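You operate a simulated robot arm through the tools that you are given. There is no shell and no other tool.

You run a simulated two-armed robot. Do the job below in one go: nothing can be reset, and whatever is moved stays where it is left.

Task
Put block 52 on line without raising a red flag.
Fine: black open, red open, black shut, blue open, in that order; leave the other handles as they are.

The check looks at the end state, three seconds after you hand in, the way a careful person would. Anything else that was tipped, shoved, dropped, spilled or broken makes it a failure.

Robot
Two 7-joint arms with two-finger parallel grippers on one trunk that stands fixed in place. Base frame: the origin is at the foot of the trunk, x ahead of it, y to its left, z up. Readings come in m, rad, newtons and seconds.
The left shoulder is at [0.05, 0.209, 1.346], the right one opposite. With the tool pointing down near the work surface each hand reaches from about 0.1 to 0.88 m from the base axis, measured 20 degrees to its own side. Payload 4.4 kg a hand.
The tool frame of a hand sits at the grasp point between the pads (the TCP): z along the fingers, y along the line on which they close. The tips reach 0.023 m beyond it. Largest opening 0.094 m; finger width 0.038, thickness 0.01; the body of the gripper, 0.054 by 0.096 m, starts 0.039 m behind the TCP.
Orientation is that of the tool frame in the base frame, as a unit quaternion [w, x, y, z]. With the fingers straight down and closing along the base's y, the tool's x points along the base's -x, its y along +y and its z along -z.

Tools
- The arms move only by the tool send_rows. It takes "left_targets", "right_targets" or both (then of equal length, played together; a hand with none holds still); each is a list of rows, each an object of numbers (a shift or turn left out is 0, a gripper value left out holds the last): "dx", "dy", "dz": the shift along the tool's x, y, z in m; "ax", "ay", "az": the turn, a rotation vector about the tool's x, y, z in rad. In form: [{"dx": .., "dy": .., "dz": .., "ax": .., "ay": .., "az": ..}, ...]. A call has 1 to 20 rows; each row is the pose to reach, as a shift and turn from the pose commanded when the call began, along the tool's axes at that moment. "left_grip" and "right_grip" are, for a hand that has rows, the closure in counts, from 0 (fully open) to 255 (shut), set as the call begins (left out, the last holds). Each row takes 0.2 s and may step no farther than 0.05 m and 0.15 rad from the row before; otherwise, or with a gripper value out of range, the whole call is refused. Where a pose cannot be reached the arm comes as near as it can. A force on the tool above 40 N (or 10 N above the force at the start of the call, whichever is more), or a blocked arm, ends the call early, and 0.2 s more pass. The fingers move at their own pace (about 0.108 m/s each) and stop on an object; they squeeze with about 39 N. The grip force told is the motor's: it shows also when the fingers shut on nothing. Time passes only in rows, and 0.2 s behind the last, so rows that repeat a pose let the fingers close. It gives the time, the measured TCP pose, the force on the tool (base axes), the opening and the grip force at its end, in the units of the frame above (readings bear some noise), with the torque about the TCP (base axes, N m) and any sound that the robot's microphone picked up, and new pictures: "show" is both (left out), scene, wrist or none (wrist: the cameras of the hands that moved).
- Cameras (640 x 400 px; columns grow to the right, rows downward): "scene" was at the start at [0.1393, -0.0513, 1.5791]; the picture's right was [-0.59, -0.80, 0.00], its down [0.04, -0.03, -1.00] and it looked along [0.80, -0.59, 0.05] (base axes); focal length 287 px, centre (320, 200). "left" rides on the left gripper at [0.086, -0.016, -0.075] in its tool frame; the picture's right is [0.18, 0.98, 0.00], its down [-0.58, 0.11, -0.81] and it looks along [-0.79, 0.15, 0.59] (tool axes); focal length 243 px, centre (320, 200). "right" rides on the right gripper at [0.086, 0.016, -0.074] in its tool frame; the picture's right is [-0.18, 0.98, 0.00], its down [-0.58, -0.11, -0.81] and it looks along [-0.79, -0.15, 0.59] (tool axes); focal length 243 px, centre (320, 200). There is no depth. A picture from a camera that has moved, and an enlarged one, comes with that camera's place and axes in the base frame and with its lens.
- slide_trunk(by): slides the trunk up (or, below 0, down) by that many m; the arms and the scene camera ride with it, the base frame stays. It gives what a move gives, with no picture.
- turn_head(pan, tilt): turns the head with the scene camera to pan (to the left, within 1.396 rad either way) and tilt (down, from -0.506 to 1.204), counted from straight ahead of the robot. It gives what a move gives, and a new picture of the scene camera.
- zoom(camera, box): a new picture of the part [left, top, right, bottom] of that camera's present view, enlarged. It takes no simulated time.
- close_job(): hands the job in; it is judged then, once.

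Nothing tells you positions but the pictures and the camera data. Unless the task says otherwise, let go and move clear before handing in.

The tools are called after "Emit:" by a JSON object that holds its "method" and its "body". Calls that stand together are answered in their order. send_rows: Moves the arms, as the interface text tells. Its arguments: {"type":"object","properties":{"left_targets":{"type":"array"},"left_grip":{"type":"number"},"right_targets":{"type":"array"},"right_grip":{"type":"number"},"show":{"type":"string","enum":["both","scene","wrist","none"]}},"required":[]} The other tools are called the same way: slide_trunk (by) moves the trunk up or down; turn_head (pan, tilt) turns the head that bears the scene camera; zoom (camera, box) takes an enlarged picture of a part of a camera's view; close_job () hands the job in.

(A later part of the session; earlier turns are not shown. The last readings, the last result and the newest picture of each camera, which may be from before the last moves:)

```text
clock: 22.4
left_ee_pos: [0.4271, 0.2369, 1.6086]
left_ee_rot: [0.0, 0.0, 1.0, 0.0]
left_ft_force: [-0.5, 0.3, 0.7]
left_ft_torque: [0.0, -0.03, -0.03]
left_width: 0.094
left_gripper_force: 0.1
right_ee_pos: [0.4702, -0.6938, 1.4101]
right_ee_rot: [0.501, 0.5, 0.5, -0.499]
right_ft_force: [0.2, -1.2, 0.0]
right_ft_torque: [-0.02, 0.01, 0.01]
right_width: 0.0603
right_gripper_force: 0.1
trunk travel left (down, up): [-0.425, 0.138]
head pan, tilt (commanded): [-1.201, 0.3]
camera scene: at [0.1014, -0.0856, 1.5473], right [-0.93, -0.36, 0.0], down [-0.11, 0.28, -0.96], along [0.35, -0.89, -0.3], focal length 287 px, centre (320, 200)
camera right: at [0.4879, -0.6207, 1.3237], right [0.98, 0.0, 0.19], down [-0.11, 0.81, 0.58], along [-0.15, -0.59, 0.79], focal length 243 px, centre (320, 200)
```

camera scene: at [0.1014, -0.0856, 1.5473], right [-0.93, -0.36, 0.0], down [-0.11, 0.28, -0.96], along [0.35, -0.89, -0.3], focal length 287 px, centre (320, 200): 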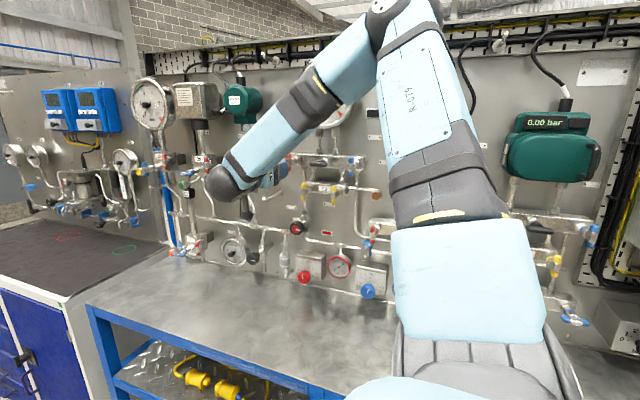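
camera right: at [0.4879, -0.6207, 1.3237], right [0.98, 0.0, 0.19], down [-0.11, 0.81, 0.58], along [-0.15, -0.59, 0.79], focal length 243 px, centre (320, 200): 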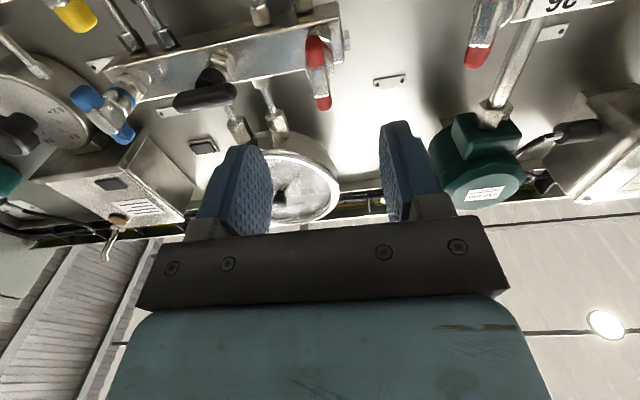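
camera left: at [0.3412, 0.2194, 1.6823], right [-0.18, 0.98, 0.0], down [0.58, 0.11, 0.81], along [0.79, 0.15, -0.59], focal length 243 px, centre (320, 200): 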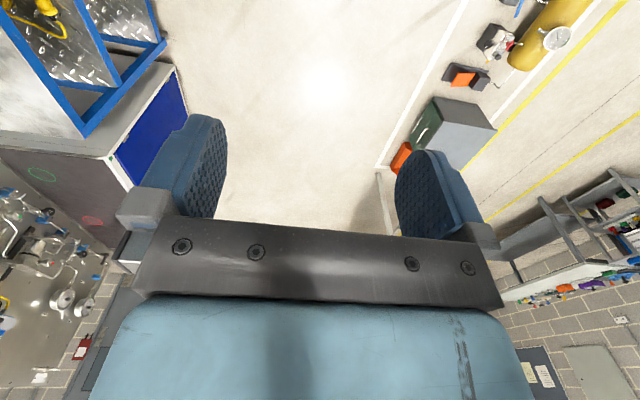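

Black is clearly horizontal now, and the red bar is just ahead of the fingers. I will enlarge to refine its place.

Emit:
{"method": "zoom", "body": {"camera": "right", "box": [240, 10, 400, 110]}}

Emit:
{"method": "zoom", "body": {"camera": "scene", "box": [260, 130, 388, 210]}}

```text
4.00 times, centred on (320, 60) of right
camera zoom: at [0.4879, -0.6207, 1.3237], right [0.98, 0.0, 0.19], down [-0.11, 0.81, 0.58], along [-0.15, -0.59, 0.79], focal length 970 px, centre (320, 760)
```

zoom: 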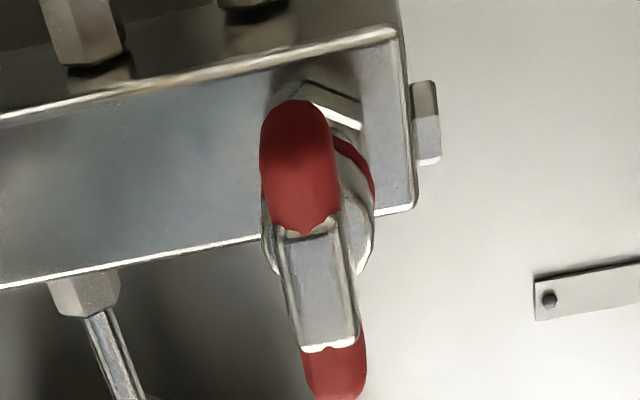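

```text
5.00 times, centred on (324, 170) of scene
camera zoom: at [0.1014, -0.0856, 1.5473], right [-0.93, -0.36, 0.0], down [-0.11, 0.28, -0.96], along [0.35, -0.89, -0.3], focal length 1434 px, centre (300, 350)
```

zoom: 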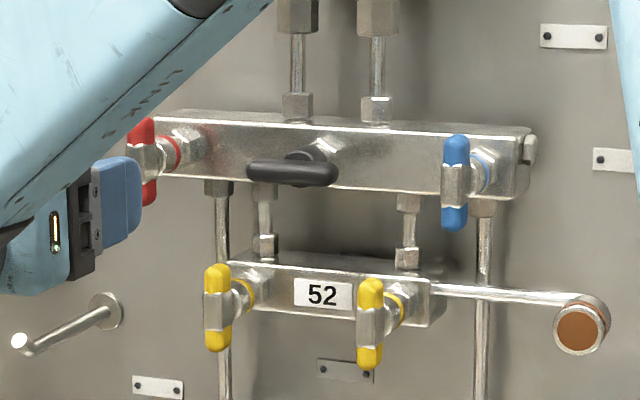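

Red is centred at (0.471, -0.797, 1.410). I will advance to y of about -0.780 with the fingers straddling it, then close.

Emit:
{"method": "send_rows", "body": {"right_targets": [{"dz": 0.02}, {"dz": 0.04}, {"dz": 0.06}, {"dz": 0.075}, {"dz": 0.0855}, {"dz": 0.0855}], "right_grip": 92, "show": "wrist"}}

Emit:
{"method": "send_rows", "body": {"right_targets": [{"dz": 0}, {"dz": 0}, {"dz": 0}, {"dz": 0}], "right_grip": 255, "show": "wrist"}}

```text
clock: 23.8
left_ee_pos: [0.4285, 0.2375, 1.6083]
left_ee_rot: [0.001, 0.001, 1.0, 0.0]
left_ft_force: [-0.4, -0.3, -0.8]
left_ft_torque: [-0.01, 0.02, -0.02]
left_width: 0.0939
left_gripper_force: 0.1
right_ee_pos: [0.4692, -0.7804, 1.41]
right_ee_rot: [-0.5, -0.5, -0.5, 0.5]
right_ft_force: [0.1, -0.1, -0.1]
right_ft_torque: [0.01, 0.0, 0.03]
right_width: 0.0602
right_gripper_force: 0.1
trunk travel left (down, up): [-0.425, 0.138]
head pan, tilt (commanded): [-1.201, 0.3]
camera right: at [0.4876, -0.7069, 1.3232], right [0.98, 0.0, 0.18], down [-0.11, 0.81, 0.58], along [-0.15, -0.59, 0.79], focal length 243 px, centre (320, 200)
```

right: 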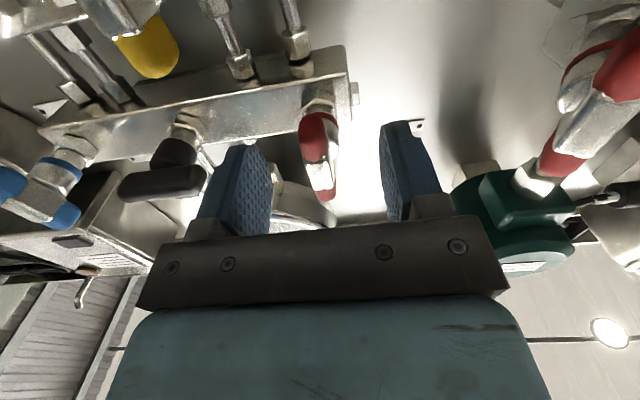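

```text
clock: 24.8
left_ee_pos: [0.4276, 0.235, 1.6095]
left_ee_rot: [0.0, 0.0, 1.0, 0.0]
left_ft_force: [0.3, -0.2, 0.3]
left_ft_torque: [0.0, -0.02, 0.0]
left_width: 0.0942
left_gripper_force: 0.1
right_ee_pos: [0.471, -0.7819, 1.4099]
right_ee_rot: [0.5, 0.501, 0.499, -0.5]
right_ft_force: [-1.6, -1.5, -0.7]
right_ft_torque: [-0.54, 0.0, 0.01]
right_width: 0.012
right_gripper_force: 45.1
trunk travel left (down, up): [-0.425, 0.138]
head pan, tilt (commanded): [-1.201, 0.3]
camera right: at [0.4873, -0.7069, 1.323], right [0.98, 0.0, 0.18], down [-0.11, 0.81, 0.58], along [-0.15, -0.59, 0.79], focal length 243 px, centre (320, 200)
```

right: 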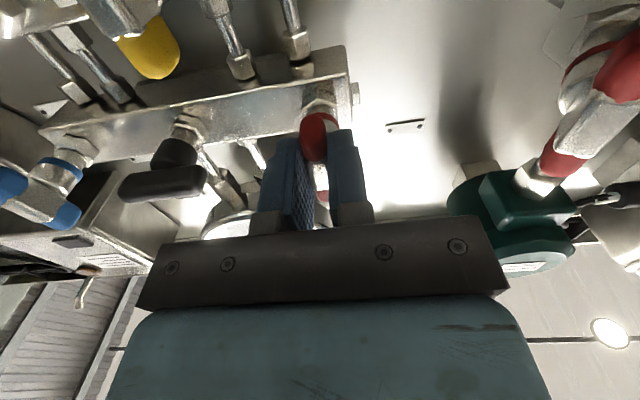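

Red is gripped squarely with almost no side load. I will test a small anticlockwise turn first.

Emit:
{"method": "send_rows", "body": {"right_targets": [{"az": -0.06}, {"az": -0.12}, {"az": -0.12}], "right_grip": 255, "show": "none"}}

```text
clock: 25.6
left_ee_pos: [0.4253, 0.2359, 1.6077]
left_ee_rot: [0.0, 0.0, 1.0, 0.0]
left_ft_force: [-0.4, 0.3, -1.0]
left_ft_torque: [0.01, 0.01, 0.03]
left_width: 0.0939
left_gripper_force: 0.1
right_ee_pos: [0.4699, -0.7803, 1.4091]
right_ee_rot: [-0.467, -0.469, -0.529, 0.53]
right_ft_force: [-2.8, -1.6, -2.5]
right_ft_torque: [-1.27, -0.01, 0.14]
right_width: 0.0118
right_gripper_force: 44.8
trunk travel left (down, up): [-0.425, 0.138]
head pan, tilt (commanded): [-1.201, 0.3]
```

It turns freely this way. I will continue the quarter turn in two stages.

Emit:
{"method": "send_rows", "body": {"right_targets": [{"az": -0.12}, {"az": -0.24}, {"az": -0.36}, {"az": -0.48}, {"az": -0.6}, {"az": -0.6}], "right_grip": 255, "show": "wrist"}}

```text
clock: 27.0
left_ee_pos: [0.4267, 0.2339, 1.609]
left_ee_rot: [0.0, -0.001, 1.0, 0.0]
left_ft_force: [0.7, 0.4, 0.1]
left_ft_torque: [0.05, 0.01, 0.02]
left_width: 0.094
left_gripper_force: 0.0
right_ee_pos: [0.4687, -0.7819, 1.4095]
right_ee_rot: [0.292, 0.292, 0.645, -0.643]
right_ft_force: [-0.8, -3.7, 2.9]
right_ft_torque: [1.0, 0.06, -0.92]
right_width: 0.0118
right_gripper_force: 44.8
trunk travel left (down, up): [-0.425, 0.138]
head pan, tilt (commanded): [-1.201, 0.3]
camera right: at [0.4259, -0.7068, 1.3341], right [0.86, 0.0, -0.51], down [0.3, 0.81, 0.51], along [0.41, -0.59, 0.69], focal length 243 px, centre (320, 200)
```

right: 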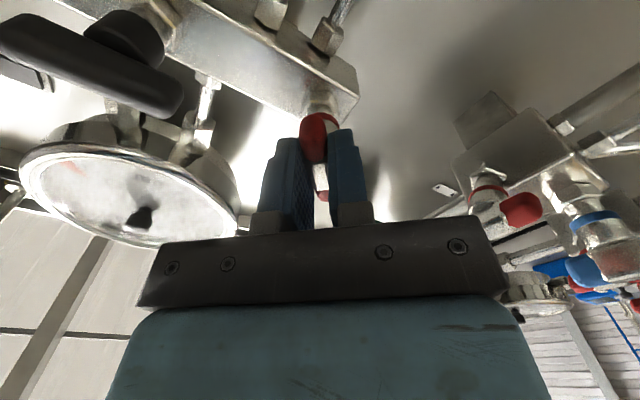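

About 41 degrees done with light loads. I will finish the turn to horizontal.

Emit:
{"method": "send_rows", "body": {"right_targets": [{"az": -0.12}, {"az": -0.24}, {"az": -0.36}, {"az": -0.48}, {"az": -0.6}, {"az": -0.72}, {"az": -0.8}, {"az": -0.851}, {"az": -0.851}], "right_grip": 255, "show": "wrist"}}

```text
clock: 29.0
left_ee_pos: [0.4259, 0.236, 1.6102]
left_ee_rot: [0.0, 0.0, 1.0, 0.0]
left_ft_force: [-0.1, -0.7, 0.3]
left_ft_torque: [0.02, 0.02, 0.01]
left_width: 0.094
left_gripper_force: 0.1
right_ee_pos: [0.4695, -0.7817, 1.409]
right_ee_rot: [0.0, 0.0, -0.707, 0.708]
right_ft_force: [-1.6, -8.3, 7.7]
right_ft_torque: [-0.08, -0.03, -0.73]
right_width: 0.0117
right_gripper_force: 44.6
trunk travel left (down, up): [-0.425, 0.138]
head pan, tilt (commanded): [-1.201, 0.3]
camera right: at [0.3841, -0.7069, 1.3939], right [0.18, 0.0, -0.98], down [0.58, 0.81, 0.11], along [0.79, -0.59, 0.15], focal length 243 px, centre (320, 200)
```

right: 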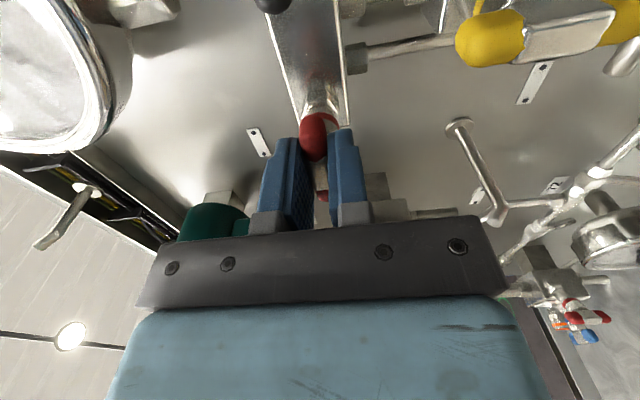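

Red is horizontal. I will feel for its stop with a slight extra turn and come back.

Emit:
{"method": "send_rows", "body": {"right_targets": [{"az": -0.025}, {"az": -0.05}, {"az": -0.05}], "right_grip": 255, "show": "none"}}

Emit:
{"method": "send_rows", "body": {"right_targets": [{"az": 0.025}, {"az": 0.05}, {"az": 0.05}], "right_grip": 255, "show": "none"}}

```text
clock: 29.8
left_ee_pos: [0.4252, 0.2349, 1.6092]
left_ee_rot: [0.0, 0.0, 1.0, 0.001]
left_ft_force: [-0.1, 0.0, 0.6]
left_ft_torque: [-0.03, 0.0, 0.02]
left_width: 0.0941
left_gripper_force: 0.1
right_ee_pos: [0.4675, -0.78, 1.4107]
right_ee_rot: [-0.017, -0.017, 0.707, -0.707]
right_ft_force: [-0.4, -9.5, 8.8]
right_ft_torque: [-0.08, -1.84, 0.22]
right_width: 0.0135
right_gripper_force: 44.8
trunk travel left (down, up): [-0.425, 0.138]
head pan, tilt (commanded): [-1.201, 0.3]
```

```text
clock: 30.6
left_ee_pos: [0.4273, 0.236, 1.6088]
left_ee_rot: [0.0, 0.0, 1.0, 0.0]
left_ft_force: [-0.1, -0.2, 0.2]
left_ft_torque: [-0.02, 0.02, 0.02]
left_width: 0.0941
left_gripper_force: 0.2
right_ee_pos: [0.4692, -0.7816, 1.4105]
right_ee_rot: [0.001, 0.001, 0.707, -0.707]
right_ft_force: [1.3, -12.0, 12.8]
right_ft_torque: [-0.16, -0.13, 0.05]
right_width: 0.0119
right_gripper_force: 44.9
trunk travel left (down, up): [-0.425, 0.138]
head pan, tilt (commanded): [-1.201, 0.3]
```

The red handle is against its stop, so it is fully open. I will release it, back away and look at the gauge and the handles.

Emit:
{"method": "send_rows", "body": {"right_targets": [{"dz": 0}, {"dz": 0}, {"dz": -0.02}, {"dz": -0.045}, {"dz": -0.07}, {"dz": -0.085}, {"dz": -0.085}], "right_grip": 119, "show": "both"}}

```text
clock: 32.2
left_ee_pos: [0.4269, 0.2355, 1.6092]
left_ee_rot: [0.0, 0.0, 1.0, 0.001]
left_ft_force: [0.5, -0.3, 0.3]
left_ft_torque: [0.0, -0.01, -0.02]
left_width: 0.094
left_gripper_force: 0.1
right_ee_pos: [0.4705, -0.6958, 1.4094]
right_ee_rot: [0.0, 0.0, -0.706, 0.708]
right_ft_force: [0.3, 0.2, -0.5]
right_ft_torque: [-0.03, 0.0, -0.03]
right_width: 0.05
right_gripper_force: 0.0
trunk travel left (down, up): [-0.425, 0.138]
head pan, tilt (commanded): [-1.201, 0.3]
camera scene: at [0.1016, -0.0859, 1.5472], right [-0.93, -0.36, 0.0], down [-0.11, 0.28, -0.96], along [0.35, -0.89, -0.3], focal length 287 px, centre (320, 200)
camera right: at [0.3847, -0.621, 1.3935], right [0.18, 0.0, -0.98], down [0.58, 0.81, 0.11], along [0.79, -0.59, 0.15], focal length 243 px, centre (320, 200)
```

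scene: 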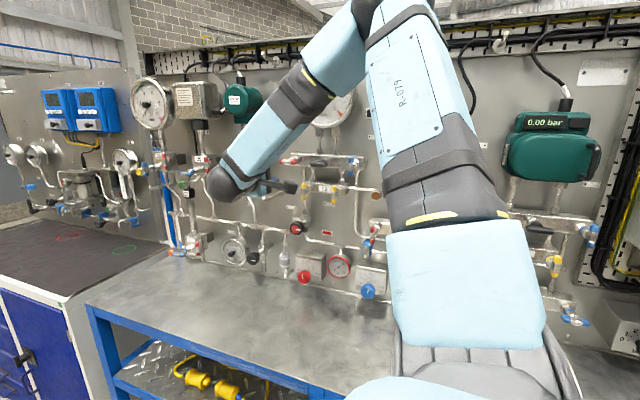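
right: 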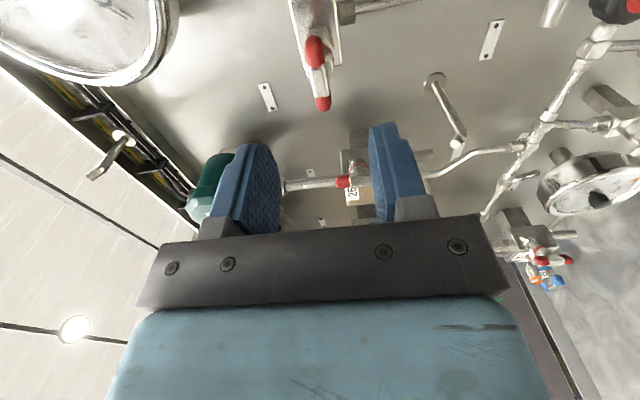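

Red is now horizontal and released. Next I go back in front of the black handle (still in the square orientation, fingers closing vertically) to shut it.

Emit:
{"method": "send_rows", "body": {"right_targets": [{"dx": 0.025}, {"dx": 0.05}, {"dx": 0.075}, {"dx": 0.0897}, {"dx": 0.0897}], "right_grip": 92, "show": "wrist"}}

Emit:
{"method": "zoom", "body": {"camera": "right", "box": [0, 0, 240, 150]}}

Emit:
{"method": "zoom", "body": {"camera": "right", "box": [260, 10, 420, 110]}}

Emit:
{"method": "zoom", "body": {"camera": "scene", "box": [260, 80, 420, 180]}}

```text
clock: 33.4
left_ee_pos: [0.4279, 0.2368, 1.6082]
left_ee_rot: [-0.001, 0.0, 1.0, 0.0]
left_ft_force: [-0.2, -0.2, -0.1]
left_ft_torque: [-0.03, 0.0, -0.01]
left_width: 0.0939
left_gripper_force: 0.1
right_ee_pos: [0.3817, -0.6953, 1.4102]
right_ee_rot: [-0.001, -0.001, 0.707, -0.707]
right_ft_force: [-0.2, -0.8, 0.3]
right_ft_torque: [0.0, 0.01, 0.0]
right_width: 0.0601
right_gripper_force: 0.1
trunk travel left (down, up): [-0.425, 0.138]
head pan, tilt (commanded): [-1.201, 0.3]
camera right: at [0.2958, -0.6212, 1.3938], right [0.18, 0.0, -0.98], down [0.58, 0.81, 0.11], along [0.79, -0.59, 0.15], focal length 243 px, centre (320, 200)
```

right: 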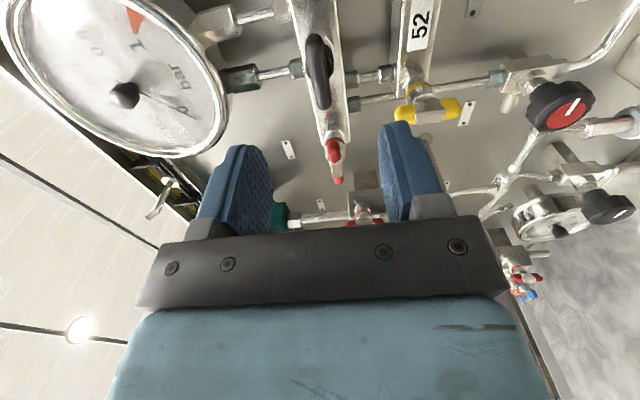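

```text
2.67 times, centred on (120, 75) of right
camera zoom: at [0.2958, -0.6212, 1.3938], right [0.18, 0.0, -0.98], down [0.58, 0.81, 0.11], along [0.79, -0.59, 0.15], focal length 647 px, centre (853, 533)
```

zoom: 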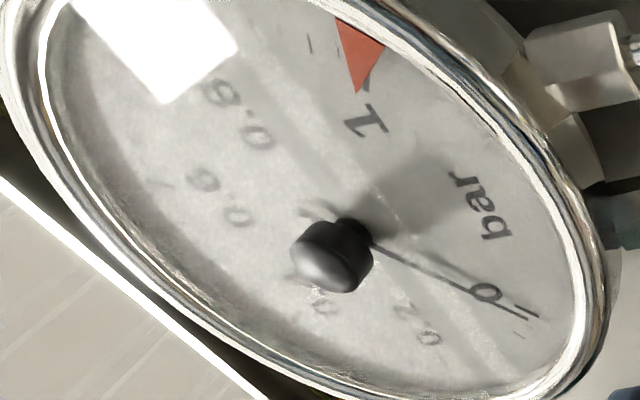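

```text
4.00 times, centred on (340, 60) of right
camera zoom: at [0.2958, -0.6212, 1.3938], right [0.18, 0.0, -0.98], down [0.58, 0.81, 0.11], along [0.79, -0.59, 0.15], focal length 970 px, centre (240, 760)
```

zoom: 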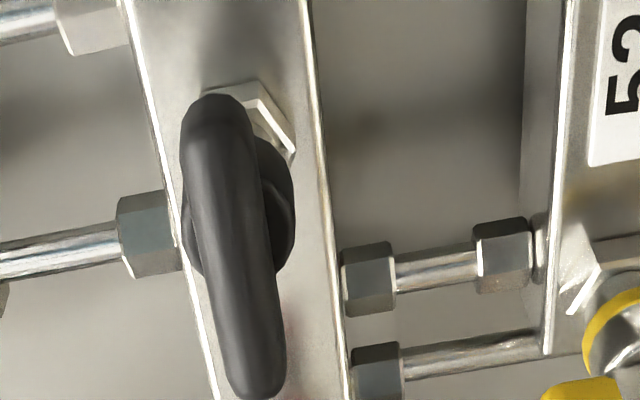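

```text
4.00 times, centred on (340, 130) of scene
camera zoom: at [0.1023, -0.0857, 1.5472], right [-0.93, -0.36, 0.0], down [-0.11, 0.28, -0.96], along [0.35, -0.89, -0.3], focal length 1147 px, centre (240, 480)
```

zoom: 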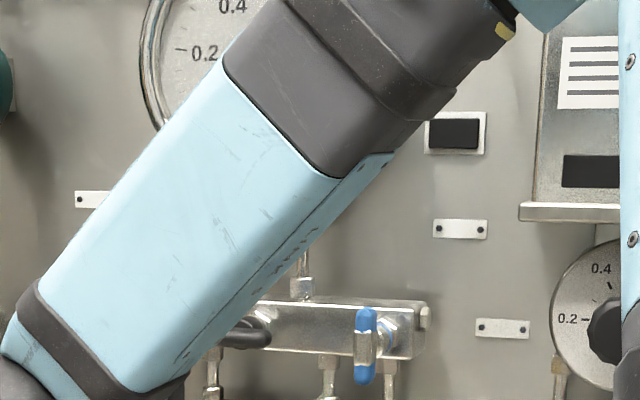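

The gauge still sits at 0 and the flag window is black, as expected with both sides equalised. I will advance onto the black handle and grip it.

Emit:
{"method": "send_rows", "body": {"right_targets": [{"dx": 0.001, "dz": 0.02}, {"dx": 0.001, "dz": 0.04}, {"dx": 0.001, "dz": 0.06}, {"dx": 0.001, "dz": 0.075}, {"dx": 0.001, "dz": 0.0855}, {"dx": 0.001, "dz": 0.0855}], "right_grip": 92, "show": "wrist"}}

Emit:
{"method": "send_rows", "body": {"right_targets": [{"dz": 0}, {"dz": 0}, {"dz": 0}, {"dz": 0}], "right_grip": 255, "show": "wrist"}}

```text
clock: 34.8
left_ee_pos: [0.4274, 0.2354, 1.6082]
left_ee_rot: [0.0, 0.0, 1.0, 0.0]
left_ft_force: [0.4, 0.0, -0.4]
left_ft_torque: [0.01, 0.01, 0.0]
left_width: 0.0941
left_gripper_force: 0.1
right_ee_pos: [0.3801, -0.7807, 1.4098]
right_ee_rot: [0.0, 0.0, 0.707, -0.707]
right_ft_force: [0.0, -0.2, -0.2]
right_ft_torque: [-0.03, 0.03, 0.01]
right_width: 0.06
right_gripper_force: 0.0
trunk travel left (down, up): [-0.425, 0.138]
head pan, tilt (commanded): [-1.201, 0.3]
camera right: at [0.294, -0.707, 1.3939], right [0.18, 0.0, -0.98], down [0.58, 0.81, 0.11], along [0.79, -0.59, 0.15], focal length 243 px, centre (320, 200)
```

right: 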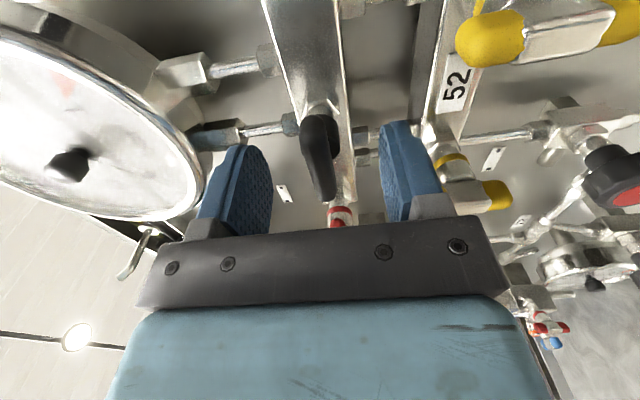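

```text
clock: 35.8
left_ee_pos: [0.427, 0.2367, 1.6081]
left_ee_rot: [0.0, 0.0, 1.0, -0.001]
left_ft_force: [-0.8, 0.1, 0.3]
left_ft_torque: [0.0, 0.01, 0.02]
left_width: 0.0941
left_gripper_force: 0.1
right_ee_pos: [0.3791, -0.7809, 1.4106]
right_ee_rot: [0.0, 0.0, -0.707, 0.707]
right_ft_force: [1.8, -2.8, 3.8]
right_ft_torque: [0.01, -0.07, -0.29]
right_width: 0.012
right_gripper_force: 44.8
trunk travel left (down, up): [-0.425, 0.138]
head pan, tilt (commanded): [-1.201, 0.3]
camera right: at [0.2943, -0.7071, 1.3939], right [0.18, 0.0, -0.98], down [0.58, 0.81, 0.11], along [0.79, -0.59, 0.15], focal length 243 px, centre (320, 200)
```

right: 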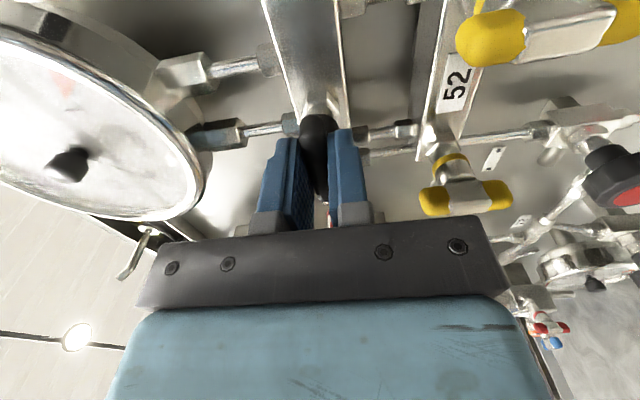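

Black is gripped with little load. I will turn it clockwise back to vertical (shut), in two stages.

Emit:
{"method": "send_rows", "body": {"right_targets": [{"az": 0.1}, {"az": 0.22}, {"az": 0.34}, {"az": 0.46}, {"az": 0.58}, {"az": 0.7}, {"az": 0.8}, {"az": 0.8}], "right_grip": 255, "show": "wrist"}}

Emit:
{"method": "send_rows", "body": {"right_targets": [{"az": 0.1}, {"az": 0.22}, {"az": 0.34}, {"az": 0.46}, {"az": 0.58}, {"az": 0.7}, {"az": 0.7708}, {"az": 0.7708}], "right_grip": 255, "show": "wrist"}}

```text
clock: 37.6
left_ee_pos: [0.4267, 0.236, 1.6086]
left_ee_rot: [0.0, 0.0, 1.0, 0.0]
left_ft_force: [-0.7, 0.1, -0.1]
left_ft_torque: [-0.01, -0.02, -0.01]
left_width: 0.0941
left_gripper_force: 0.0
right_ee_pos: [0.3804, -0.7812, 1.4094]
right_ee_rot: [0.276, 0.276, 0.651, -0.651]
right_ft_force: [4.6, -8.4, 10.2]
right_ft_torque: [0.36, -0.07, -0.41]
right_width: 0.0122
right_gripper_force: 44.5
trunk travel left (down, up): [-0.425, 0.138]
head pan, tilt (commanded): [-1.201, 0.3]
camera right: at [0.3323, -0.7071, 1.3364], right [0.83, 0.0, -0.55], down [0.33, 0.81, 0.49], along [0.44, -0.59, 0.67], focal length 243 px, centre (320, 200)
```

right: 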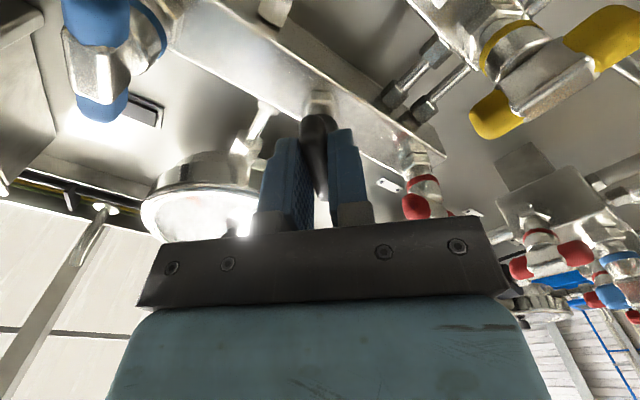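

```text
clock: 39.4
left_ee_pos: [0.4271, 0.2361, 1.6081]
left_ee_rot: [0.0, 0.0, 1.0, 0.0]
left_ft_force: [-0.5, -0.1, 0.6]
left_ft_torque: [0.02, -0.01, -0.02]
left_width: 0.0941
left_gripper_force: 0.1
right_ee_pos: [0.3794, -0.7812, 1.4106]
right_ee_rot: [0.5, 0.5, 0.5, -0.5]
right_ft_force: [5.3, -9.2, 12.6]
right_ft_torque: [0.27, 0.18, 0.16]
right_width: 0.0122
right_gripper_force: 45.0
trunk travel left (down, up): [-0.425, 0.138]
head pan, tilt (commanded): [-1.201, 0.3]
camera right: at [0.3974, -0.7071, 1.3233], right [0.98, 0.0, 0.18], down [-0.11, 0.81, 0.58], along [-0.15, -0.59, 0.79], focal length 243 px, centre (320, 200)
```

right: 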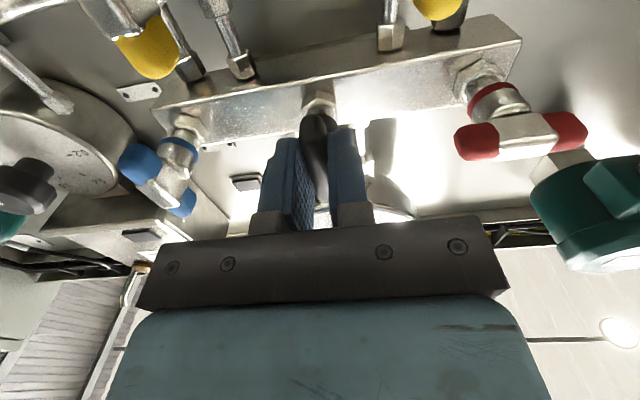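

Black is vertical again. I will press lightly to make sure it is seated on its shut stop, then come back.

Emit:
{"method": "send_rows", "body": {"right_targets": [{"az": 0.025}, {"az": 0.05}, {"az": 0.05}], "right_grip": 255, "show": "none"}}

Emit:
{"method": "send_rows", "body": {"right_targets": [{"az": -0.025}, {"az": -0.05}, {"az": -0.05}], "right_grip": 255, "show": "none"}}

Emit:
{"method": "send_rows", "body": {"right_targets": [{"dz": 0}, {"dz": 0}, {"dz": -0.02}, {"dz": -0.045}, {"dz": -0.07}, {"dz": -0.085}, {"dz": -0.085}], "right_grip": 119, "show": "both"}}

```text
clock: 40.2
left_ee_pos: [0.4272, 0.2352, 1.6089]
left_ee_rot: [-0.001, -0.001, 1.0, -0.001]
left_ft_force: [0.0, 0.2, -0.7]
left_ft_torque: [0.0, -0.03, -0.01]
left_width: 0.0939
left_gripper_force: 0.1
right_ee_pos: [0.3812, -0.7818, 1.4083]
right_ee_rot: [0.512, 0.512, 0.487, -0.488]
right_ft_force: [4.8, -10.0, 10.1]
right_ft_torque: [-0.91, 1.81, 0.03]
right_width: 0.0138
right_gripper_force: 44.5
trunk travel left (down, up): [-0.425, 0.138]
head pan, tilt (commanded): [-1.201, 0.3]
```

```text
clock: 41.0
left_ee_pos: [0.4274, 0.2356, 1.6096]
left_ee_rot: [0.0, 0.001, 1.0, 0.0]
left_ft_force: [-0.2, 0.0, 0.6]
left_ft_torque: [-0.02, -0.01, -0.02]
left_width: 0.0939
left_gripper_force: 0.1
right_ee_pos: [0.3806, -0.781, 1.4097]
right_ee_rot: [0.499, 0.5, 0.5, -0.5]
right_ft_force: [5.5, -7.9, 7.8]
right_ft_torque: [-0.73, -0.04, 0.04]
right_width: 0.0118
right_gripper_force: 45.4
trunk travel left (down, up): [-0.425, 0.138]
head pan, tilt (commanded): [-1.201, 0.3]
```

```text
clock: 42.6
left_ee_pos: [0.4266, 0.236, 1.6085]
left_ee_rot: [0.0, 0.0, 1.0, 0.001]
left_ft_force: [-0.7, -0.3, 0.3]
left_ft_torque: [-0.02, 0.0, 0.0]
left_width: 0.094
left_gripper_force: 0.1
right_ee_pos: [0.3787, -0.696, 1.4096]
right_ee_rot: [0.5, 0.5, 0.5, -0.5]
right_ft_force: [-0.2, -0.2, 0.5]
right_ft_torque: [0.0, 0.03, 0.04]
right_width: 0.0503
right_gripper_force: 0.0
trunk travel left (down, up): [-0.425, 0.138]
head pan, tilt (commanded): [-1.201, 0.3]
camera scene: at [0.1017, -0.086, 1.5472], right [-0.93, -0.36, 0.0], down [-0.11, 0.28, -0.96], along [0.35, -0.89, -0.3], focal length 287 px, centre (320, 200)
camera right: at [0.3962, -0.6222, 1.3238], right [0.98, 0.0, 0.18], down [-0.11, 0.81, 0.58], along [-0.15, -0.59, 0.79], focal length 243 px, centre (320, 200)
```

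scene: 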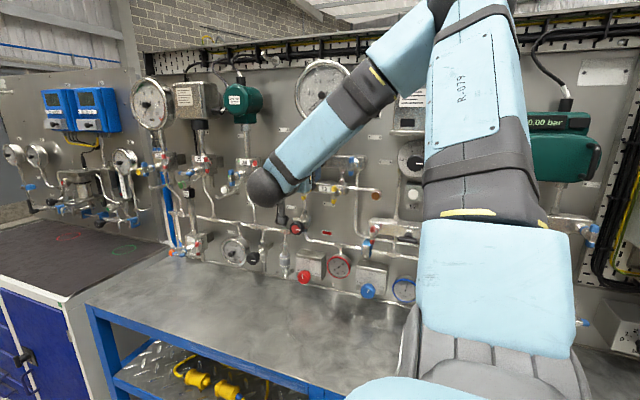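
right: 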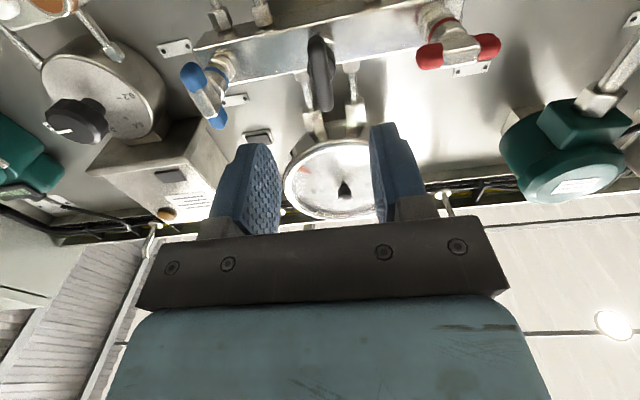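

Black is vertical again and red is horizontal. Next is blue: I will slide across to x 0.290, clear of the panel, and check its place.

Emit:
{"method": "send_rows", "body": {"right_targets": [{"dy": -0.025}, {"dy": -0.05}, {"dy": -0.075}, {"dy": -0.0895}, {"dy": -0.0895}], "right_grip": 92, "show": "both"}}

Emit:
{"method": "zoom", "body": {"camera": "right", "box": [240, 20, 400, 120]}}

Emit:
{"method": "zoom", "body": {"camera": "scene", "box": [260, 80, 420, 180]}}

Emit:
{"method": "zoom", "body": {"camera": "right", "box": [300, 90, 500, 215]}}

```text
clock: 43.8
left_ee_pos: [0.4279, 0.2359, 1.6097]
left_ee_rot: [0.0, 0.0, 1.0, 0.0]
left_ft_force: [-0.4, 0.0, 0.5]
left_ft_torque: [0.03, 0.01, 0.0]
left_width: 0.0942
left_gripper_force: 0.0
right_ee_pos: [0.291, -0.6974, 1.4096]
right_ee_rot: [0.5, 0.5, 0.501, -0.5]
right_ft_force: [0.4, -0.6, 0.0]
right_ft_torque: [0.0, 0.0, -0.03]
right_width: 0.06
right_gripper_force: 0.0
trunk travel left (down, up): [-0.425, 0.138]
head pan, tilt (commanded): [-1.201, 0.3]
camera scene: at [0.1023, -0.0859, 1.5472], right [-0.93, -0.36, 0.0], down [-0.11, 0.28, -0.96], along [0.35, -0.89, -0.3], focal length 287 px, centre (320, 200)
camera right: at [0.3078, -0.6216, 1.3231], right [0.98, 0.0, 0.18], down [-0.11, 0.81, 0.58], along [-0.15, -0.59, 0.79], focal length 243 px, centre (320, 200)
```

scene: 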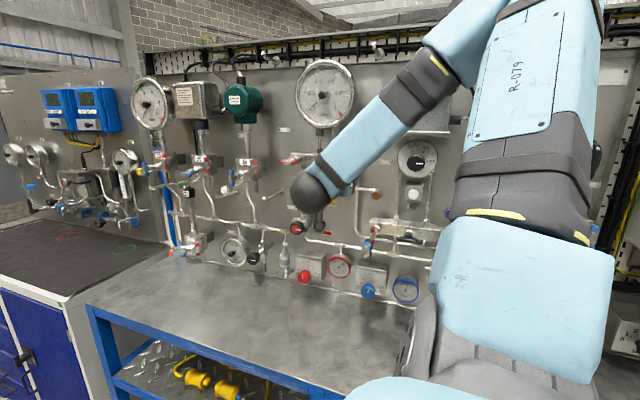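
right: 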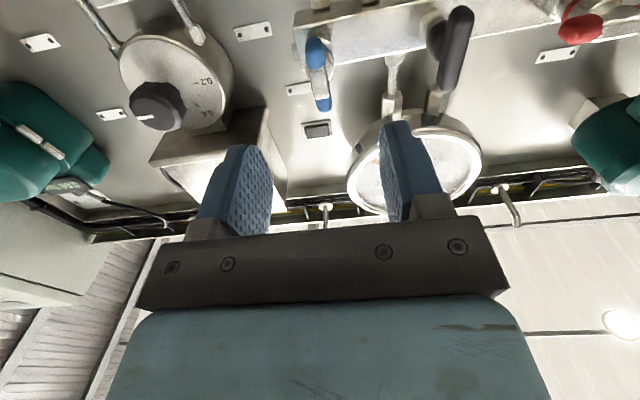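

```text
4.00 times, centred on (320, 70) of right
camera zoom: at [0.3078, -0.6216, 1.3231], right [0.98, 0.0, 0.18], down [-0.11, 0.81, 0.58], along [-0.15, -0.59, 0.79], focal length 970 px, centre (320, 720)
```

zoom: 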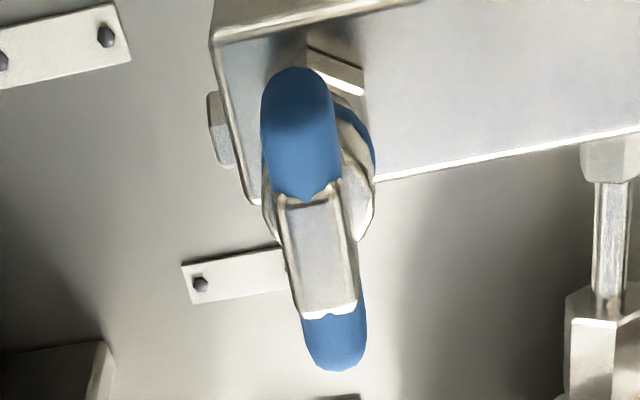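

```text
4.00 times, centred on (340, 130) of scene
camera zoom: at [0.1023, -0.0859, 1.5472], right [-0.93, -0.36, 0.0], down [-0.11, 0.28, -0.96], along [0.35, -0.89, -0.3], focal length 1147 px, centre (240, 480)
```

zoom: 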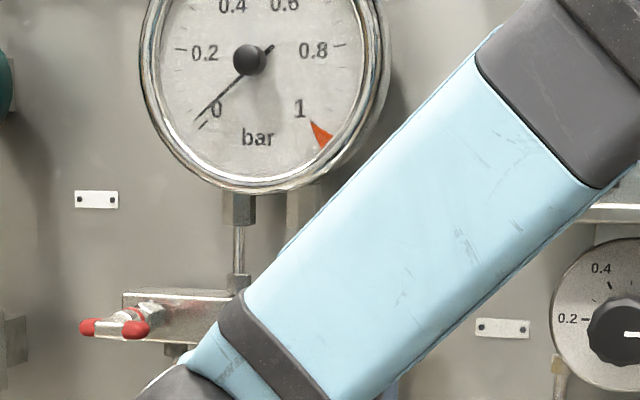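

```text
3.20 times, centred on (400, 152) of right
camera zoom: at [0.3078, -0.6216, 1.3231], right [0.98, 0.0, 0.18], down [-0.11, 0.81, 0.58], along [-0.15, -0.59, 0.79], focal length 776 px, centre (64, 352)
```

zoom: 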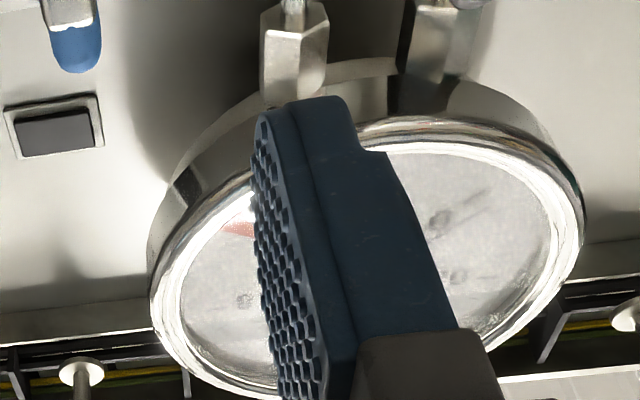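

Blue lines up with the hand, the gauge is still at 0 and red and black stand as they should. I will advance and grip blue.

Emit:
{"method": "send_rows", "body": {"right_targets": [{"dz": 0.02}, {"dz": 0.04}, {"dz": 0.06}, {"dz": 0.075}, {"dz": 0.0845}, {"dz": 0.0845}], "right_grip": 92, "show": "wrist"}}

Emit:
{"method": "send_rows", "body": {"right_targets": [{"dz": 0}, {"dz": 0}, {"dz": 0}, {"dz": 0}], "right_grip": 255, "show": "wrist"}}

```text
clock: 45.2
left_ee_pos: [0.4265, 0.2366, 1.6079]
left_ee_rot: [0.0, -0.001, 1.0, 0.0]
left_ft_force: [-0.4, -0.1, -1.0]
left_ft_torque: [-0.02, 0.0, 0.0]
left_width: 0.0942
left_gripper_force: 0.1
right_ee_pos: [0.2914, -0.7798, 1.4097]
right_ee_rot: [-0.5, -0.5, -0.5, 0.5]
right_ft_force: [0.1, 0.2, -0.1]
right_ft_torque: [-0.02, 0.02, 0.0]
right_width: 0.0599
right_gripper_force: 0.1
trunk travel left (down, up): [-0.425, 0.138]
head pan, tilt (commanded): [-1.201, 0.3]
camera right: at [0.3072, -0.706, 1.3237], right [0.98, 0.0, 0.18], down [-0.11, 0.81, 0.58], along [-0.15, -0.59, 0.79], focal length 243 px, centre (320, 200)
```

right: 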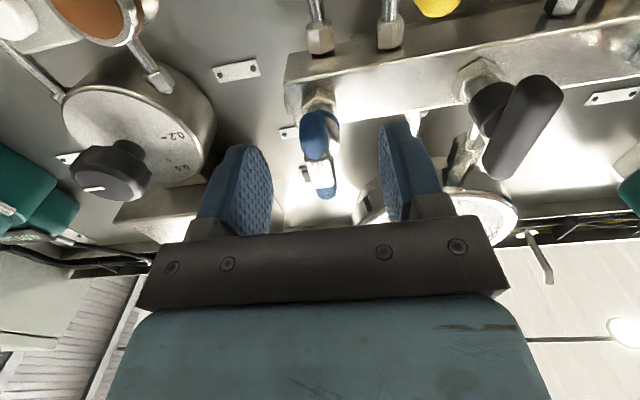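

```text
clock: 46.2
left_ee_pos: [0.4263, 0.2371, 1.609]
left_ee_rot: [0.0, 0.0, 1.0, 0.0]
left_ft_force: [0.1, 0.1, 0.3]
left_ft_torque: [0.05, 0.01, -0.05]
left_width: 0.0942
left_gripper_force: 0.1
right_ee_pos: [0.2899, -0.7802, 1.41]
right_ee_rot: [-0.499, -0.501, -0.5, 0.501]
right_ft_force: [0.0, -1.4, 0.1]
right_ft_torque: [-0.2, 0.01, 0.06]
right_width: 0.0117
right_gripper_force: 45.2
trunk travel left (down, up): [-0.425, 0.138]
head pan, tilt (commanded): [-1.201, 0.3]
camera right: at [0.3073, -0.7062, 1.3234], right [0.98, 0.0, 0.18], down [-0.11, 0.81, 0.58], along [-0.15, -0.59, 0.79], focal length 243 px, centre (320, 200)
```

right: 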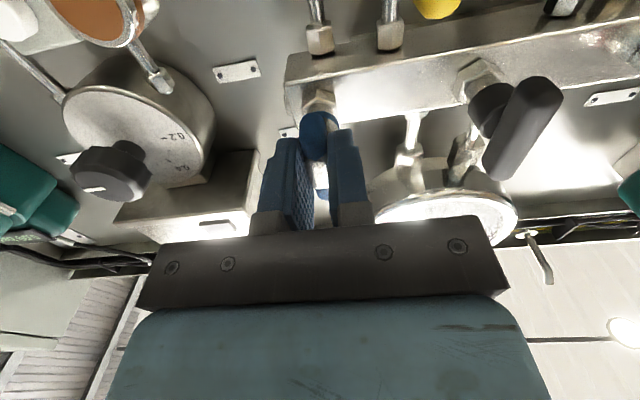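

Blue is gripped squarely. I will turn it anticlockwise a little and watch the gauge through the scene camera.

Emit:
{"method": "send_rows", "body": {"right_targets": [{"az": -0.06}, {"az": -0.14}, {"az": -0.24}, {"az": -0.36}, {"az": -0.36}], "right_grip": 255, "show": "both"}}

Emit:
{"method": "zoom", "body": {"camera": "scene", "box": [260, 40, 420, 140]}}

```text
clock: 47.4
left_ee_pos: [0.4272, 0.2367, 1.6096]
left_ee_rot: [-0.001, 0.0, 1.0, 0.0]
left_ft_force: [-0.1, -0.2, -0.8]
left_ft_torque: [0.0, 0.0, 0.01]
left_width: 0.0942
left_gripper_force: 0.1
right_ee_pos: [0.2894, -0.7807, 1.4092]
right_ee_rot: [0.402, 0.402, 0.582, -0.581]
right_ft_force: [-0.7, -2.6, 2.5]
right_ft_torque: [0.46, 0.06, -0.09]
right_width: 0.012
right_gripper_force: 45.2
trunk travel left (down, up): [-0.425, 0.138]
head pan, tilt (commanded): [-1.201, 0.3]
camera scene: at [0.1014, -0.0858, 1.5473], right [-0.93, -0.36, 0.0], down [-0.11, 0.28, -0.96], along [0.35, -0.89, -0.3], focal length 287 px, centre (320, 200)
camera right: at [0.2756, -0.7062, 1.3233], right [0.98, 0.0, -0.18], down [0.1, 0.81, 0.58], along [0.14, -0.59, 0.79], focal length 243 px, centre (320, 200)
```

scene: 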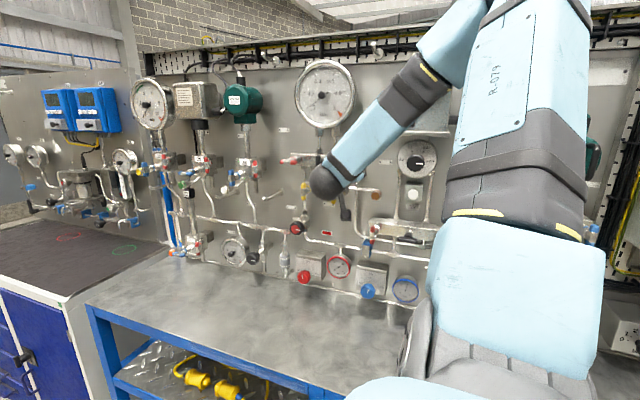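
right: 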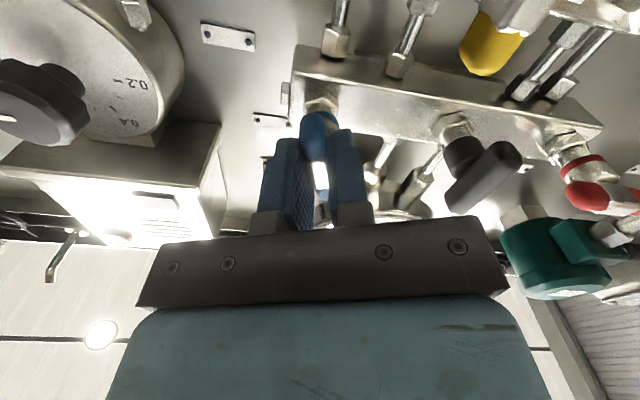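

```text
4.00 times, centred on (340, 90) of scene
camera zoom: at [0.1014, -0.0858, 1.5473], right [-0.93, -0.36, 0.0], down [-0.11, 0.28, -0.96], along [0.35, -0.89, -0.3], focal length 1147 px, centre (240, 640)
```

zoom: 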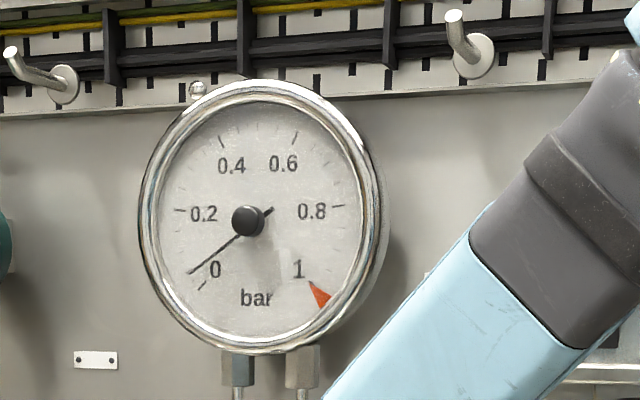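

The needle has just begun to rise smoothly from 0. I will go on with the turn and keep checking the gauge.

Emit:
{"method": "send_rows", "body": {"right_targets": [{"az": -0.1}, {"az": -0.2}, {"az": -0.3}, {"az": -0.4}, {"az": -0.4}], "right_grip": 255, "show": "scene"}}

Emit:
{"method": "zoom", "body": {"camera": "scene", "box": [260, 40, 420, 140]}}

```text
clock: 48.6
left_ee_pos: [0.4271, 0.2362, 1.6093]
left_ee_rot: [0.001, 0.0, 1.0, 0.0]
left_ft_force: [-0.2, 0.5, -1.0]
left_ft_torque: [0.0, -0.03, -0.03]
left_width: 0.0939
left_gripper_force: 0.1
right_ee_pos: [0.2903, -0.7803, 1.41]
right_ee_rot: [0.278, 0.278, 0.65, -0.65]
right_ft_force: [0.3, -2.0, 2.5]
right_ft_torque: [0.1, 0.08, 0.01]
right_width: 0.0116
right_gripper_force: 44.9
trunk travel left (down, up): [-0.425, 0.138]
head pan, tilt (commanded): [-1.201, 0.3]
camera scene: at [0.1014, -0.0858, 1.5473], right [-0.93, -0.36, 0.0], down [-0.11, 0.28, -0.96], along [0.35, -0.89, -0.3], focal length 287 px, centre (320, 200)
```

scene: 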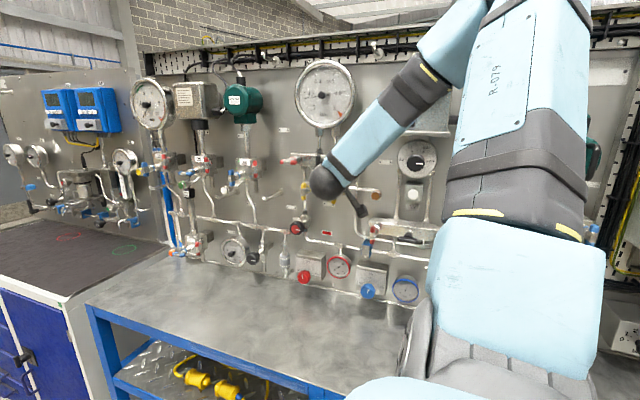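

```text
4.00 times, centred on (340, 90) of scene
camera zoom: at [0.1014, -0.0858, 1.5473], right [-0.93, -0.36, 0.0], down [-0.11, 0.28, -0.96], along [0.35, -0.89, -0.3], focal length 1147 px, centre (240, 640)
```

zoom: 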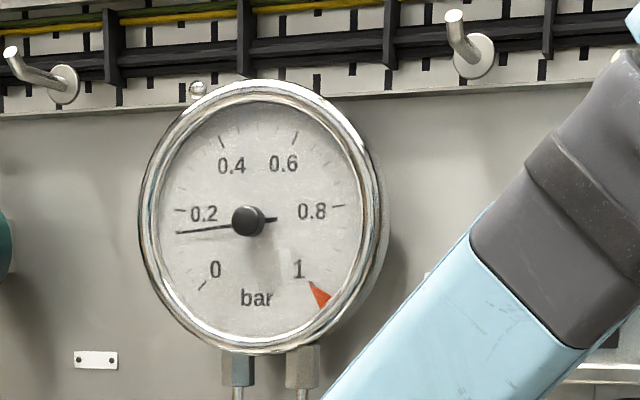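

The gauge climbs steadily to about 0.15 bar. I will finish the quarter turn of blue.

Emit:
{"method": "send_rows", "body": {"right_targets": [{"az": -0.12}, {"az": -0.24}, {"az": -0.36}, {"az": -0.48}, {"az": -0.6}, {"az": -0.7}, {"az": -0.78}, {"az": -0.811}, {"az": -0.811}], "right_grip": 255, "show": "both"}}

Emit:
{"method": "zoom", "body": {"camera": "scene", "box": [260, 40, 420, 140]}}

```text
clock: 50.6
left_ee_pos: [0.4267, 0.2363, 1.6088]
left_ee_rot: [0.0, 0.0, 1.0, 0.0]
left_ft_force: [0.2, 0.6, 0.9]
left_ft_torque: [0.0, -0.03, -0.01]
left_width: 0.0941
left_gripper_force: 0.1
right_ee_pos: [0.2903, -0.7811, 1.4092]
right_ee_rot: [0.002, 0.001, -0.707, 0.707]
right_ft_force: [-1.9, 0.2, 0.2]
right_ft_torque: [-0.12, -0.45, 0.23]
right_width: 0.012
right_gripper_force: 44.3
trunk travel left (down, up): [-0.425, 0.138]
head pan, tilt (commanded): [-1.201, 0.3]
camera scene: at [0.1013, -0.0857, 1.5472], right [-0.93, -0.36, 0.0], down [-0.11, 0.28, -0.96], along [0.35, -0.89, -0.3], focal length 287 px, centre (320, 200)
camera right: at [0.2044, -0.7062, 1.394], right [0.18, 0.0, -0.98], down [0.58, 0.81, 0.11], along [0.79, -0.59, 0.15], focal length 243 px, centre (320, 200)
```

scene: 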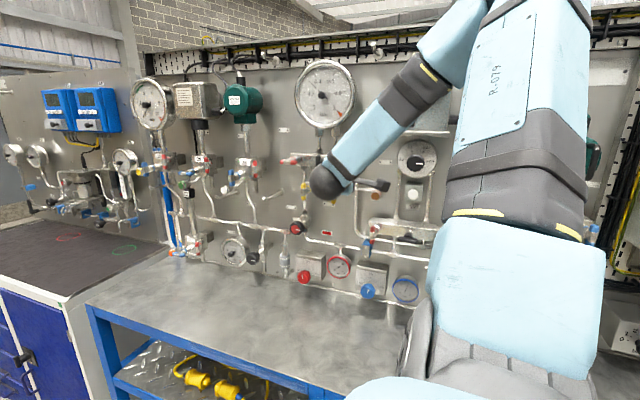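
right: 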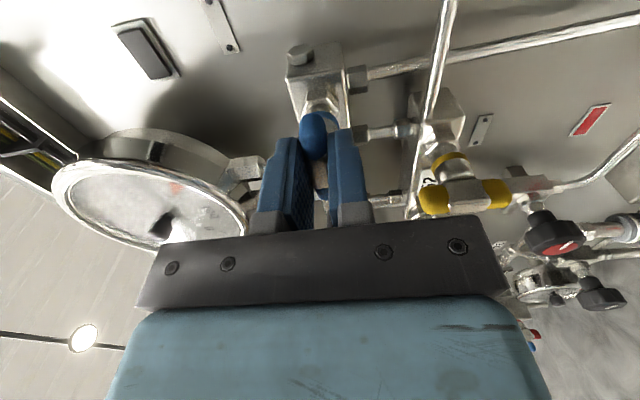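

```text
4.00 times, centred on (340, 90) of scene
camera zoom: at [0.1013, -0.0857, 1.5472], right [-0.93, -0.36, 0.0], down [-0.11, 0.28, -0.96], along [0.35, -0.89, -0.3], focal length 1147 px, centre (240, 640)
```

zoom: 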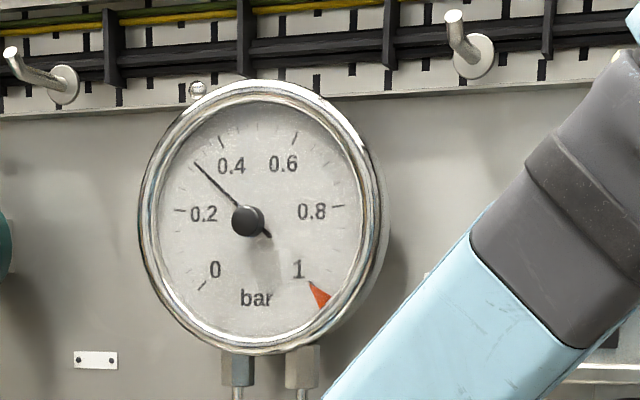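

Blue is horizontal, the gauge reads about 0.33 bar and the flag window is still black. I will check the stop, come back, then release and withdraw.

Emit:
{"method": "send_rows", "body": {"right_targets": [{"az": -0.025}, {"az": -0.04}, {"az": -0.04}], "right_grip": 255, "show": "none"}}

Emit:
{"method": "send_rows", "body": {"right_targets": [{"az": 0.02}, {"az": 0.04}, {"az": 0.04}], "right_grip": 255, "show": "none"}}

Emit:
{"method": "send_rows", "body": {"right_targets": [{"dz": 0}, {"dz": 0}, {"dz": -0.02}, {"dz": -0.045}, {"dz": -0.075}, {"dz": -0.11}, {"dz": -0.15}, {"dz": -0.15}], "right_grip": 119, "show": "both"}}

```text
clock: 51.4
left_ee_pos: [0.4257, 0.2354, 1.6091]
left_ee_rot: [0.0, 0.0, 1.0, 0.0]
left_ft_force: [0.5, -0.3, 1.0]
left_ft_torque: [-0.01, 0.01, 0.0]
left_width: 0.0941
left_gripper_force: 0.1
right_ee_pos: [0.2898, -0.7814, 1.4092]
right_ee_rot: [-0.014, -0.015, 0.707, -0.707]
right_ft_force: [-0.2, -2.0, 1.9]
right_ft_torque: [-0.01, -1.85, 0.0]
right_width: 0.0133
right_gripper_force: 45.1
trunk travel left (down, up): [-0.425, 0.138]
head pan, tilt (commanded): [-1.201, 0.3]
```

```text
clock: 52.2
left_ee_pos: [0.4271, 0.2366, 1.608]
left_ee_rot: [0.0, 0.001, 1.0, 0.0]
left_ft_force: [-0.2, 0.0, 0.8]
left_ft_torque: [-0.02, 0.0, 0.01]
left_width: 0.0937
left_gripper_force: 0.0
right_ee_pos: [0.29, -0.7804, 1.4101]
right_ee_rot: [0.0, 0.001, -0.706, 0.708]
right_ft_force: [0.3, -2.4, 3.3]
right_ft_torque: [-0.11, -0.51, 0.05]
right_width: 0.012
right_gripper_force: 45.2
trunk travel left (down, up): [-0.425, 0.138]
head pan, tilt (commanded): [-1.201, 0.3]
```

```text
clock: 54.0
left_ee_pos: [0.4269, 0.2354, 1.6096]
left_ee_rot: [0.0, 0.001, 1.0, 0.0]
left_ft_force: [0.5, -0.1, 1.0]
left_ft_torque: [-0.02, 0.0, 0.01]
left_width: 0.0938
left_gripper_force: 0.0
right_ee_pos: [0.2894, -0.6318, 1.4092]
right_ee_rot: [0.0, 0.001, -0.707, 0.707]
right_ft_force: [0.2, -0.7, -0.1]
right_ft_torque: [-0.01, -0.01, 0.04]
right_width: 0.0501
right_gripper_force: 0.1
trunk travel left (down, up): [-0.425, 0.138]
head pan, tilt (commanded): [-1.201, 0.3]
camera scene: at [0.1014, -0.0863, 1.5472], right [-0.93, -0.36, 0.0], down [-0.11, 0.28, -0.96], along [0.35, -0.89, -0.3], focal length 287 px, centre (320, 200)
camera right: at [0.2046, -0.5563, 1.3922], right [0.18, 0.0, -0.98], down [0.58, 0.81, 0.11], along [0.79, -0.59, 0.15], focal length 243 px, centre (320, 200)
```

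scene: 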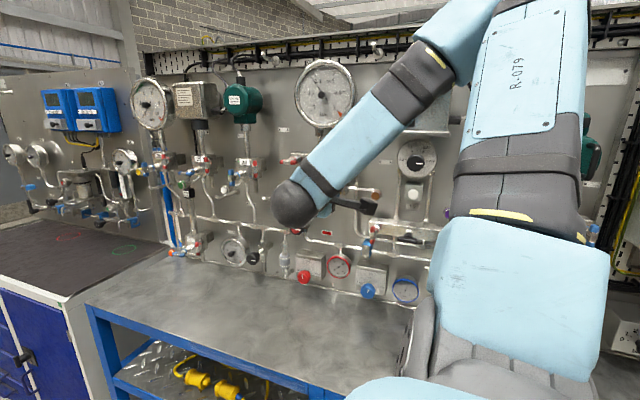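
right: 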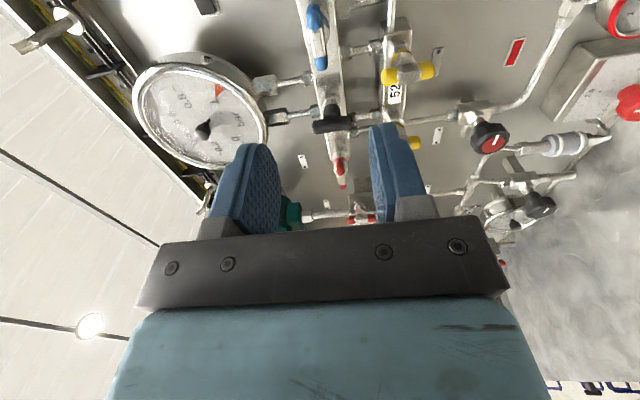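

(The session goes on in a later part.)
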